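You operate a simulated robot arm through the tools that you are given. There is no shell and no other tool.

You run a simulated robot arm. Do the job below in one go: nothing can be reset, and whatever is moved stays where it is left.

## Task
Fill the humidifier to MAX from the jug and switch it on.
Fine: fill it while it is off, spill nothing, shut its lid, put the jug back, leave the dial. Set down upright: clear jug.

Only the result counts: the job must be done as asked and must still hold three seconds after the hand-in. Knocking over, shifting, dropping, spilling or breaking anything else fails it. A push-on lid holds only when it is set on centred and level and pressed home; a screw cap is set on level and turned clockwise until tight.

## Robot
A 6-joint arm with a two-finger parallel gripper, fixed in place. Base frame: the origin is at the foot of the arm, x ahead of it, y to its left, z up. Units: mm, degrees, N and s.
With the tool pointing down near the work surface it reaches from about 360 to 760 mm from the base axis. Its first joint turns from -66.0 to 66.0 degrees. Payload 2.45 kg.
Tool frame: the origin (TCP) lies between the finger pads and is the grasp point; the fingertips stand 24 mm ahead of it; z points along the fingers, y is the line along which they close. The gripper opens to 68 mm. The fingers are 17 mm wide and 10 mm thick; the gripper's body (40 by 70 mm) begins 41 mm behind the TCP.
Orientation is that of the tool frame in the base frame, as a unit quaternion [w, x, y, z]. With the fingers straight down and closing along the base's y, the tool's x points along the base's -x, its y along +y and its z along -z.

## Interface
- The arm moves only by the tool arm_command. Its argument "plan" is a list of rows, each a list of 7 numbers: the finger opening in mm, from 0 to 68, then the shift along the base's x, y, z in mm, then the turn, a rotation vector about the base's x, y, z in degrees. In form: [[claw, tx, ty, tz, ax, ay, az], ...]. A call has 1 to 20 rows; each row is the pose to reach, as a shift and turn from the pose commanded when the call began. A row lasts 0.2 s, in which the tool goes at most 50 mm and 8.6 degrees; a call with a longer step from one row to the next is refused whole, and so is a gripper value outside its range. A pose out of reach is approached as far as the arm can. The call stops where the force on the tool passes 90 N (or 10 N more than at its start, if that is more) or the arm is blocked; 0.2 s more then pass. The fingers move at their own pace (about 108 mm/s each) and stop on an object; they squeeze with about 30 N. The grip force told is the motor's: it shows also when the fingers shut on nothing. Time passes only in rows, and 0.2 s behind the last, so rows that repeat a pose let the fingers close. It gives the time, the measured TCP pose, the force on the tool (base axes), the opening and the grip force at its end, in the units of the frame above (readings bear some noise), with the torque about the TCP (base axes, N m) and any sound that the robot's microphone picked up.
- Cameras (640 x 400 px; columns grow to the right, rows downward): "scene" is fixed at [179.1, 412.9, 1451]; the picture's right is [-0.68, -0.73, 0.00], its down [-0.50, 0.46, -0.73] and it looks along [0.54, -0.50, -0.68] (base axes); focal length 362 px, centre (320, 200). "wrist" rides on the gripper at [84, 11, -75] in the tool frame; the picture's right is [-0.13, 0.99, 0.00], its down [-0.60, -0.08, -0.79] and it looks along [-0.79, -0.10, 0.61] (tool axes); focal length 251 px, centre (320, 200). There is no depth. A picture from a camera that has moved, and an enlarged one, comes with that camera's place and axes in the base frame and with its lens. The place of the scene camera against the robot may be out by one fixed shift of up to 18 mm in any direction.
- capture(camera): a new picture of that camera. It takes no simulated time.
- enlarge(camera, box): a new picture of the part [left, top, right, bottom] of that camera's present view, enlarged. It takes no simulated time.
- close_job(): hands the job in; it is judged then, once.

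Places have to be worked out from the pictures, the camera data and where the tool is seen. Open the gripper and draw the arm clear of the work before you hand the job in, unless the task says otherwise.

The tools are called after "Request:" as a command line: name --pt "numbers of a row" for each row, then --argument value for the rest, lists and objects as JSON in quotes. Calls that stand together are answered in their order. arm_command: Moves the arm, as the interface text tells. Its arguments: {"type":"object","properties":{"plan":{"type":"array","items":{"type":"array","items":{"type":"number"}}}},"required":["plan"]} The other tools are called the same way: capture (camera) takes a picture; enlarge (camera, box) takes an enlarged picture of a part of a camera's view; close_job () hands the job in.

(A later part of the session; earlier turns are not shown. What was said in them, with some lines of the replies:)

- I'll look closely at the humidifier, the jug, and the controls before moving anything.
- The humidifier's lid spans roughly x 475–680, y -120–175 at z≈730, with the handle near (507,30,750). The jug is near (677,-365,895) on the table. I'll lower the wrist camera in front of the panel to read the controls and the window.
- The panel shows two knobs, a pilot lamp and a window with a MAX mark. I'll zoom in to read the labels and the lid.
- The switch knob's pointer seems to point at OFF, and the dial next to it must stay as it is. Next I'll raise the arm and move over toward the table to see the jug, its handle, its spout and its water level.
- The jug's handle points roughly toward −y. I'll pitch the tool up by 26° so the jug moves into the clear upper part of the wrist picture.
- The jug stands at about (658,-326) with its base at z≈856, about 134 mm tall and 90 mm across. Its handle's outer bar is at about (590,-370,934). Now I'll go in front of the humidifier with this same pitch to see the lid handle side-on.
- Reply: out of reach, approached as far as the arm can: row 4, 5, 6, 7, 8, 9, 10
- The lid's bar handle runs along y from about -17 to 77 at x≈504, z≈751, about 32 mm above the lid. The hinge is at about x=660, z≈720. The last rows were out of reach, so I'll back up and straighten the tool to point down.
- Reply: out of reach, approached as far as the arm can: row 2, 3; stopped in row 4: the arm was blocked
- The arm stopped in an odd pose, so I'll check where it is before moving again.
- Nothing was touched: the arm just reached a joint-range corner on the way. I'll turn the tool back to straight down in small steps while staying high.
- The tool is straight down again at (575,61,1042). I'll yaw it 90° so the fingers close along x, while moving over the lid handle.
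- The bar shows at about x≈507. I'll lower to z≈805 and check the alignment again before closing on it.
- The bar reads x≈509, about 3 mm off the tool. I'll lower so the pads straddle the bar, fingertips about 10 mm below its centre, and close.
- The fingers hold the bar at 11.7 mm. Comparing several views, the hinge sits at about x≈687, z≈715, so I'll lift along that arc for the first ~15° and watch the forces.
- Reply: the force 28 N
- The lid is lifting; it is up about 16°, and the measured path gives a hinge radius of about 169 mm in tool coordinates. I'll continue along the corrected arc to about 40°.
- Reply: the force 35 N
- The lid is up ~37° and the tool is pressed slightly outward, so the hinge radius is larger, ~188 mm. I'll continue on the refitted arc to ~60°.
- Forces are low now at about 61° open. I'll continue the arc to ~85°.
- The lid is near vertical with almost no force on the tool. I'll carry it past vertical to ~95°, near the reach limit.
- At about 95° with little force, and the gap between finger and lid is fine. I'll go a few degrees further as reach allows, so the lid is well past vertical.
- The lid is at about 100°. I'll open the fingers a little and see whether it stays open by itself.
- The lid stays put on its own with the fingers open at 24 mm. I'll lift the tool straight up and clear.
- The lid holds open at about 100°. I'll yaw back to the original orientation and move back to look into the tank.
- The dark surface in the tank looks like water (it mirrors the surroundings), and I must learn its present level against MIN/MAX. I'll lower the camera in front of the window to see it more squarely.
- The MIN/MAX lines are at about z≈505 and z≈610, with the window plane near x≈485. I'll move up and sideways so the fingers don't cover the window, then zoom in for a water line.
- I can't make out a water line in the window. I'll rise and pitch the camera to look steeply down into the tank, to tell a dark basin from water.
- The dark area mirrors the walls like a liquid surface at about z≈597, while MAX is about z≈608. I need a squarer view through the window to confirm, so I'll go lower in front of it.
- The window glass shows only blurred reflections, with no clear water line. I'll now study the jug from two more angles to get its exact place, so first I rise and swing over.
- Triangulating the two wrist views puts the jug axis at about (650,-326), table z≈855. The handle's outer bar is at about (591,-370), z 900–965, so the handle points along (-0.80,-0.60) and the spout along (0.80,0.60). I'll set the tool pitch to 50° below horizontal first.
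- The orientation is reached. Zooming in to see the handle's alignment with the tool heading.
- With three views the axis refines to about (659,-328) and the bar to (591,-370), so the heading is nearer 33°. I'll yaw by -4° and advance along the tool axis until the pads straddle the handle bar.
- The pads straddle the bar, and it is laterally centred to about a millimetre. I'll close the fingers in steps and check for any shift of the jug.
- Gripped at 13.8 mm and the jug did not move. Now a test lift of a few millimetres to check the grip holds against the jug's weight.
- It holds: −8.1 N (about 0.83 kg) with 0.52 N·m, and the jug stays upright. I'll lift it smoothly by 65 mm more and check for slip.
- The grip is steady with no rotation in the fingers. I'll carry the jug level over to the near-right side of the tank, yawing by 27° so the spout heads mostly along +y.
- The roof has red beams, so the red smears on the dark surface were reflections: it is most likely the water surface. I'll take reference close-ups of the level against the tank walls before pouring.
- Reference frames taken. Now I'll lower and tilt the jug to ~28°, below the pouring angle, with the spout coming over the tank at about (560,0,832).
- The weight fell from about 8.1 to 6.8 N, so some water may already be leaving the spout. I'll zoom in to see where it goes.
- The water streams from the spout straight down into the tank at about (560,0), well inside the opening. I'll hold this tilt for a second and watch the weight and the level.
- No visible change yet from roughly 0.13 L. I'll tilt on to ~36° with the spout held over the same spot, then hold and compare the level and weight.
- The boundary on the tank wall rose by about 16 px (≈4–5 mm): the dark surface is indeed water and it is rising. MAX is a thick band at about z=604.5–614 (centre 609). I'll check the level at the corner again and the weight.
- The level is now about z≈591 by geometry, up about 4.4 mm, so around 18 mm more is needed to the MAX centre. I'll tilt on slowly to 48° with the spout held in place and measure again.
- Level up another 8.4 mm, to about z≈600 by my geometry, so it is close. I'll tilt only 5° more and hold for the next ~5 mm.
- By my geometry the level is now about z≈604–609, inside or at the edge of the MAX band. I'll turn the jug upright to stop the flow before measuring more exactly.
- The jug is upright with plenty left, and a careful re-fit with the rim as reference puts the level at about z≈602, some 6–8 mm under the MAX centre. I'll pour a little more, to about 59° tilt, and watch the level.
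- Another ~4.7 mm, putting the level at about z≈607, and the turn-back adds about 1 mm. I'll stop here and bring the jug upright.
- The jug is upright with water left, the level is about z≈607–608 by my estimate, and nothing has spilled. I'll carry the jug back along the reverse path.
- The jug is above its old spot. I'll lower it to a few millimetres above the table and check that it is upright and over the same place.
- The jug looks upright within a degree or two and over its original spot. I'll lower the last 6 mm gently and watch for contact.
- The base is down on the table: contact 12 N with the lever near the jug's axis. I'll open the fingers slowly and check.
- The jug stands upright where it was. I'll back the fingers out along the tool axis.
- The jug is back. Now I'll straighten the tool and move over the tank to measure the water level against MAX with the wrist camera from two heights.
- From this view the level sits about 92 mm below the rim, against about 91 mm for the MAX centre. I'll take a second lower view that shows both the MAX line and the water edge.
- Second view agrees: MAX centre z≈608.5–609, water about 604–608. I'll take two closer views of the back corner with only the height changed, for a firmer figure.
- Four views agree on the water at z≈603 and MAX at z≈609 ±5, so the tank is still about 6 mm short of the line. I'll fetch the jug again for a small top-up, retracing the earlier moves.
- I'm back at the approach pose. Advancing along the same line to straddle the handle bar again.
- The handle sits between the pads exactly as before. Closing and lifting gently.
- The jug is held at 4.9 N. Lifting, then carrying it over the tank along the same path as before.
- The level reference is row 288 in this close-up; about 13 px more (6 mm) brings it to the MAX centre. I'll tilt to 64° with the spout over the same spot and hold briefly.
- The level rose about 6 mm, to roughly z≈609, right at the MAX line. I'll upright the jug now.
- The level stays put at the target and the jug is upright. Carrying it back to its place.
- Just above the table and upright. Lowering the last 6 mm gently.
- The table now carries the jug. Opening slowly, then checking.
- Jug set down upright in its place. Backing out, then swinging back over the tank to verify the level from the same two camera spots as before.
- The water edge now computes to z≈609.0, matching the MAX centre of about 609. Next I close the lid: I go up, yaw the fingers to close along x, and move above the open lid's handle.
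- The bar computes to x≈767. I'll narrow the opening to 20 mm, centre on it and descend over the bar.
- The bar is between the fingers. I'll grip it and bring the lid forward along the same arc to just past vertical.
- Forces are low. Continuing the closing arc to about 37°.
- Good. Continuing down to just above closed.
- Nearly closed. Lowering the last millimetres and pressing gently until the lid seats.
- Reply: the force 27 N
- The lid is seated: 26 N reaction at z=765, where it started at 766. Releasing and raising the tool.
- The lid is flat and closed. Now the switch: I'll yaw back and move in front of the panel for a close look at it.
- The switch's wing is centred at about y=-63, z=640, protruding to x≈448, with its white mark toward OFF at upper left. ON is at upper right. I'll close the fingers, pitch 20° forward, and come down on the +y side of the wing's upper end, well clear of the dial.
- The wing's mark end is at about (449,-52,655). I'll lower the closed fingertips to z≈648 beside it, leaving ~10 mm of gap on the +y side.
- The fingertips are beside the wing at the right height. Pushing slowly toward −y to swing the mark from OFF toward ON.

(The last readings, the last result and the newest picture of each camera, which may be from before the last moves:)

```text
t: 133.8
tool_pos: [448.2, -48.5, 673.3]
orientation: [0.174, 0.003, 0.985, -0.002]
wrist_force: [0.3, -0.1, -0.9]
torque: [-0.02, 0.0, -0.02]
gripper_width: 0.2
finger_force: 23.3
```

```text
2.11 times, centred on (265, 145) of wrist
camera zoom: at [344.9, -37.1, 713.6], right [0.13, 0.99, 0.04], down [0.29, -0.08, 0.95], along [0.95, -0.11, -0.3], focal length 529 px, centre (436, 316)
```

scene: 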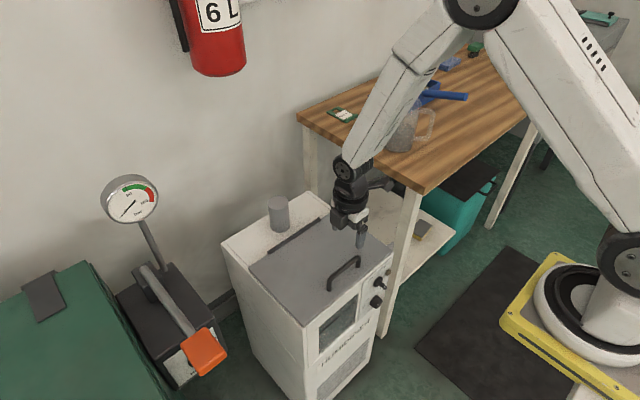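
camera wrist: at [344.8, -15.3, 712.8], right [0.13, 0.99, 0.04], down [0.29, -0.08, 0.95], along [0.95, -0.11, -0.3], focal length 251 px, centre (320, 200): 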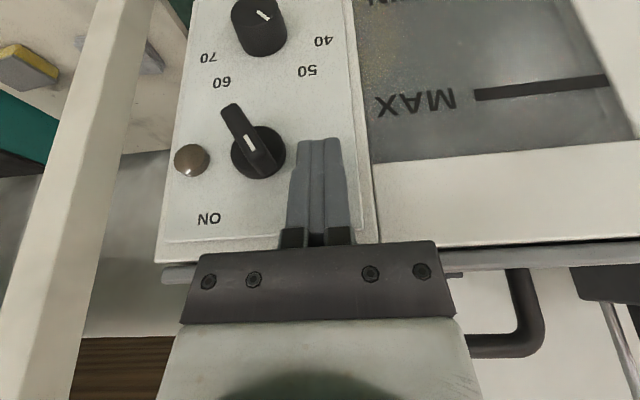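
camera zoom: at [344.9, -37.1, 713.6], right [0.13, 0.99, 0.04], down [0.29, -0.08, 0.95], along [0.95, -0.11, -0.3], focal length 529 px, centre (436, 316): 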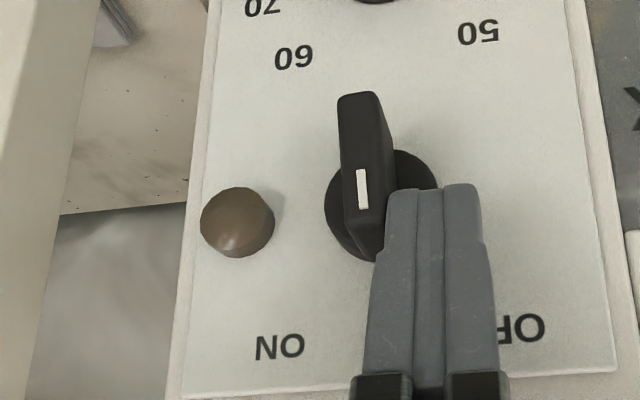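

The wing has turned to vertical with hardly any force. Continuing to push toward ON.

Request:
arm_command --pt "0 0 -2 0 0 0 0" --pt "0 0 -4 0 0 0 0" --pt "0 0 -6 0 0 0 0" --pt "0 0 -8 0 0 0 0" --pt "0 0 -8 0 0 0 0"

Request:
enlarge --camera "wrist" --box '[160, 50, 370, 240]'

```text
t: 135.0
tool_pos: [448.2, -54.8, 672.6]
orientation: [0.175, -0.002, 0.985, 0.0]
wrist_force: [-1.2, 46.3, 41.9]
torque: [0.69, -0.01, 0.06]
gripper_width: 0.4
finger_force: 23.7
```

```text
2.11 times, centred on (265, 145) of wrist
camera zoom: at [344.5, -43.8, 713.6], right [0.12, 0.99, 0.04], down [0.29, -0.08, 0.95], along [0.95, -0.1, -0.3], focal length 529 px, centre (436, 316)
```

zoom: 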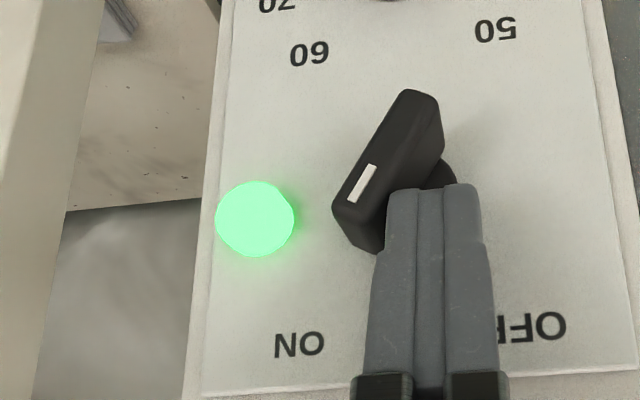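

The lamp glows green: the switch is ON at its stop. Backing off in +y and then lifting away.

Request:
arm_command --pt "0 0 4 0 0 0 0" --pt "0 0 12 0 0 0 0" --pt "0 0 24 0 0 0 0" --pt "0 0 28 0 0 0 0" --pt "0 -6 28 30 0 0 0" --pt "0 -15 28 65 0 0 0" --pt "0 -30 28 100 0 6 0" --pt "0 -40 28 130 0 13 0" --pt "0 -50 28 160 0 20 0"

Request:
capture --camera "wrist"

Request:
capture --camera "scene"

```text
t: 137.0
tool_pos: [397.9, -26.4, 833.1]
orientation: [0.0, 0.002, 1.0, -0.002]
wrist_force: [-0.2, -0.1, 0.5]
torque: [0.03, -0.01, 0.0]
gripper_width: 0.0
finger_force: 23.8
```

```text
taken
camera wrist: at [315.1, -15.3, 908.1], right [0.13, 0.99, 0.0], down [0.6, -0.08, 0.79], along [0.79, -0.11, -0.61], focal length 251 px, centre (320, 200)
```

wrist: 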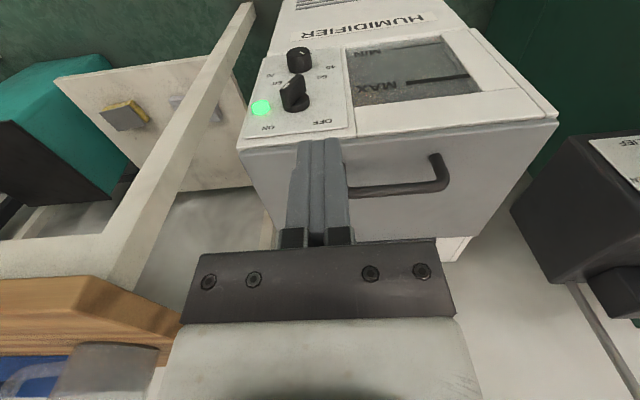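

```text
taken
```

scene: 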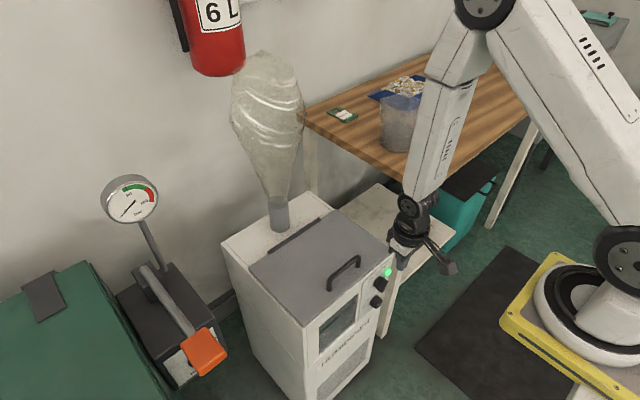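

The lamp is green and mist rises from the nozzle. I'll check the dial, lid and jug up close, then open the gripper and draw the arm clear.

Request:
enlarge --camera "wrist" --box '[230, 20, 490, 150]'

Request:
arm_command --pt "68 0 -10 40 0 0 0" --pt "68 0 -20 85 0 0 0" --pt "68 0 -30 130 0 0 0" --pt "68 0 -40 175 0 0 0" --pt "68 0 -44 220 0 0 0" --pt "68 0 -44 260 0 0 0"

Request:
capture --camera "scene"

Request:
enlarge --camera "scene" --box '[220, 180, 420, 330]'

Request:
enlarge --camera "scene" --box '[340, 60, 480, 170]'

```text
2.46 times, centred on (360, 85) of wrist
camera zoom: at [315.1, -15.3, 908.1], right [0.13, 0.99, 0.0], down [0.6, -0.08, 0.79], along [0.79, -0.11, -0.61], focal length 619 px, centre (222, 483)
```

zoom: 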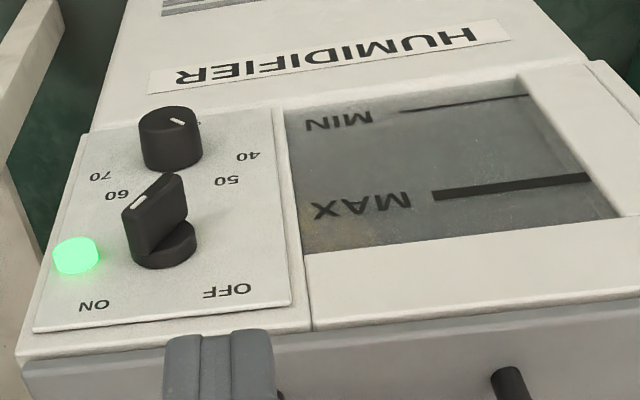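

```text
t: 138.4
tool_pos: [395.6, -71.7, 1093.0]
orientation: [0.0, 0.002, 1.0, -0.001]
wrist_force: [0.4, -0.2, -0.6]
torque: [-0.02, 0.03, -0.01]
gripper_width: 68.2
finger_force: 0.1
```

```text
taken
```

scene: 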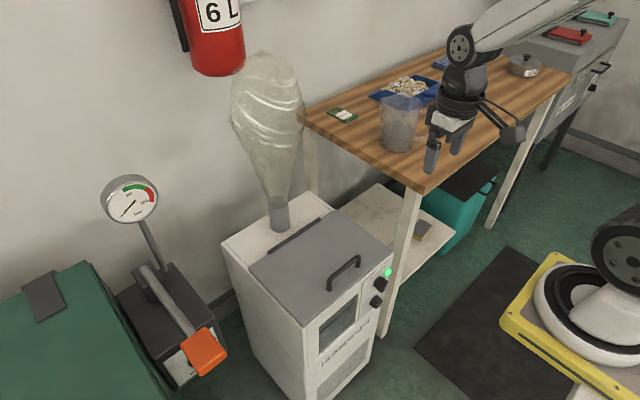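

```text
2.67 times, centred on (320, 255) of scene
camera zoom: at [179.0, 412.9, 1451.0], right [-0.68, -0.73, 0.0], down [-0.5, 0.46, -0.73], along [0.54, -0.5, -0.68], focal length 966 px, centre (320, 53)
```

zoom: 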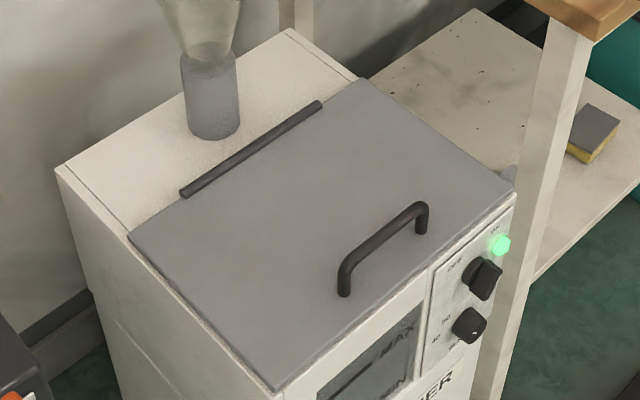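

```text
3.64 times, centred on (410, 115) of scene
camera zoom: at [179.0, 412.9, 1451.0], right [-0.68, -0.73, 0.0], down [-0.5, 0.46, -0.73], along [0.54, -0.5, -0.68], focal length 1317 px, centre (-7, 509)
```

zoom: 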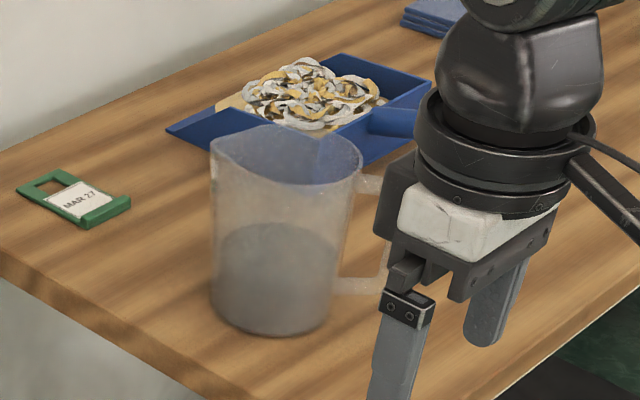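

The lid is closed flat, the lamp is green, and mist is rising. The dial reads as before, the jug is upright in its old place, and the gripper is open and clear. Handing the job in.

Request:
close_job

```text
The job is handed in.
```

The humidifier is filled to about MAX, its lid is shut, and it is switched on: the lamp is green and mist is coming from the nozzle. The job is handed in, and I have not had a verdict back.

- **Fill:** I poured twice, both times with the switch at OFF. The first pour left the water about 6 mm short, so I topped it up. By the camera geometry the water is now at z≈609 mm, and the MAX line is centred at about 609 mm. The window shows no readable water line, so this rests on those measurements.
- **Spills:** I saw none. Each time I checked, the stream fell straight into the tank.
- **Lid:** pressed down until it pushed back with about 26 N, within a millimetre of its starting height.
- **Jug:** set down upright where it was, with some water left in it.
- **Dial:** not touched, and its mark is where it was.

The gripper is open and the arm is drawn clear.
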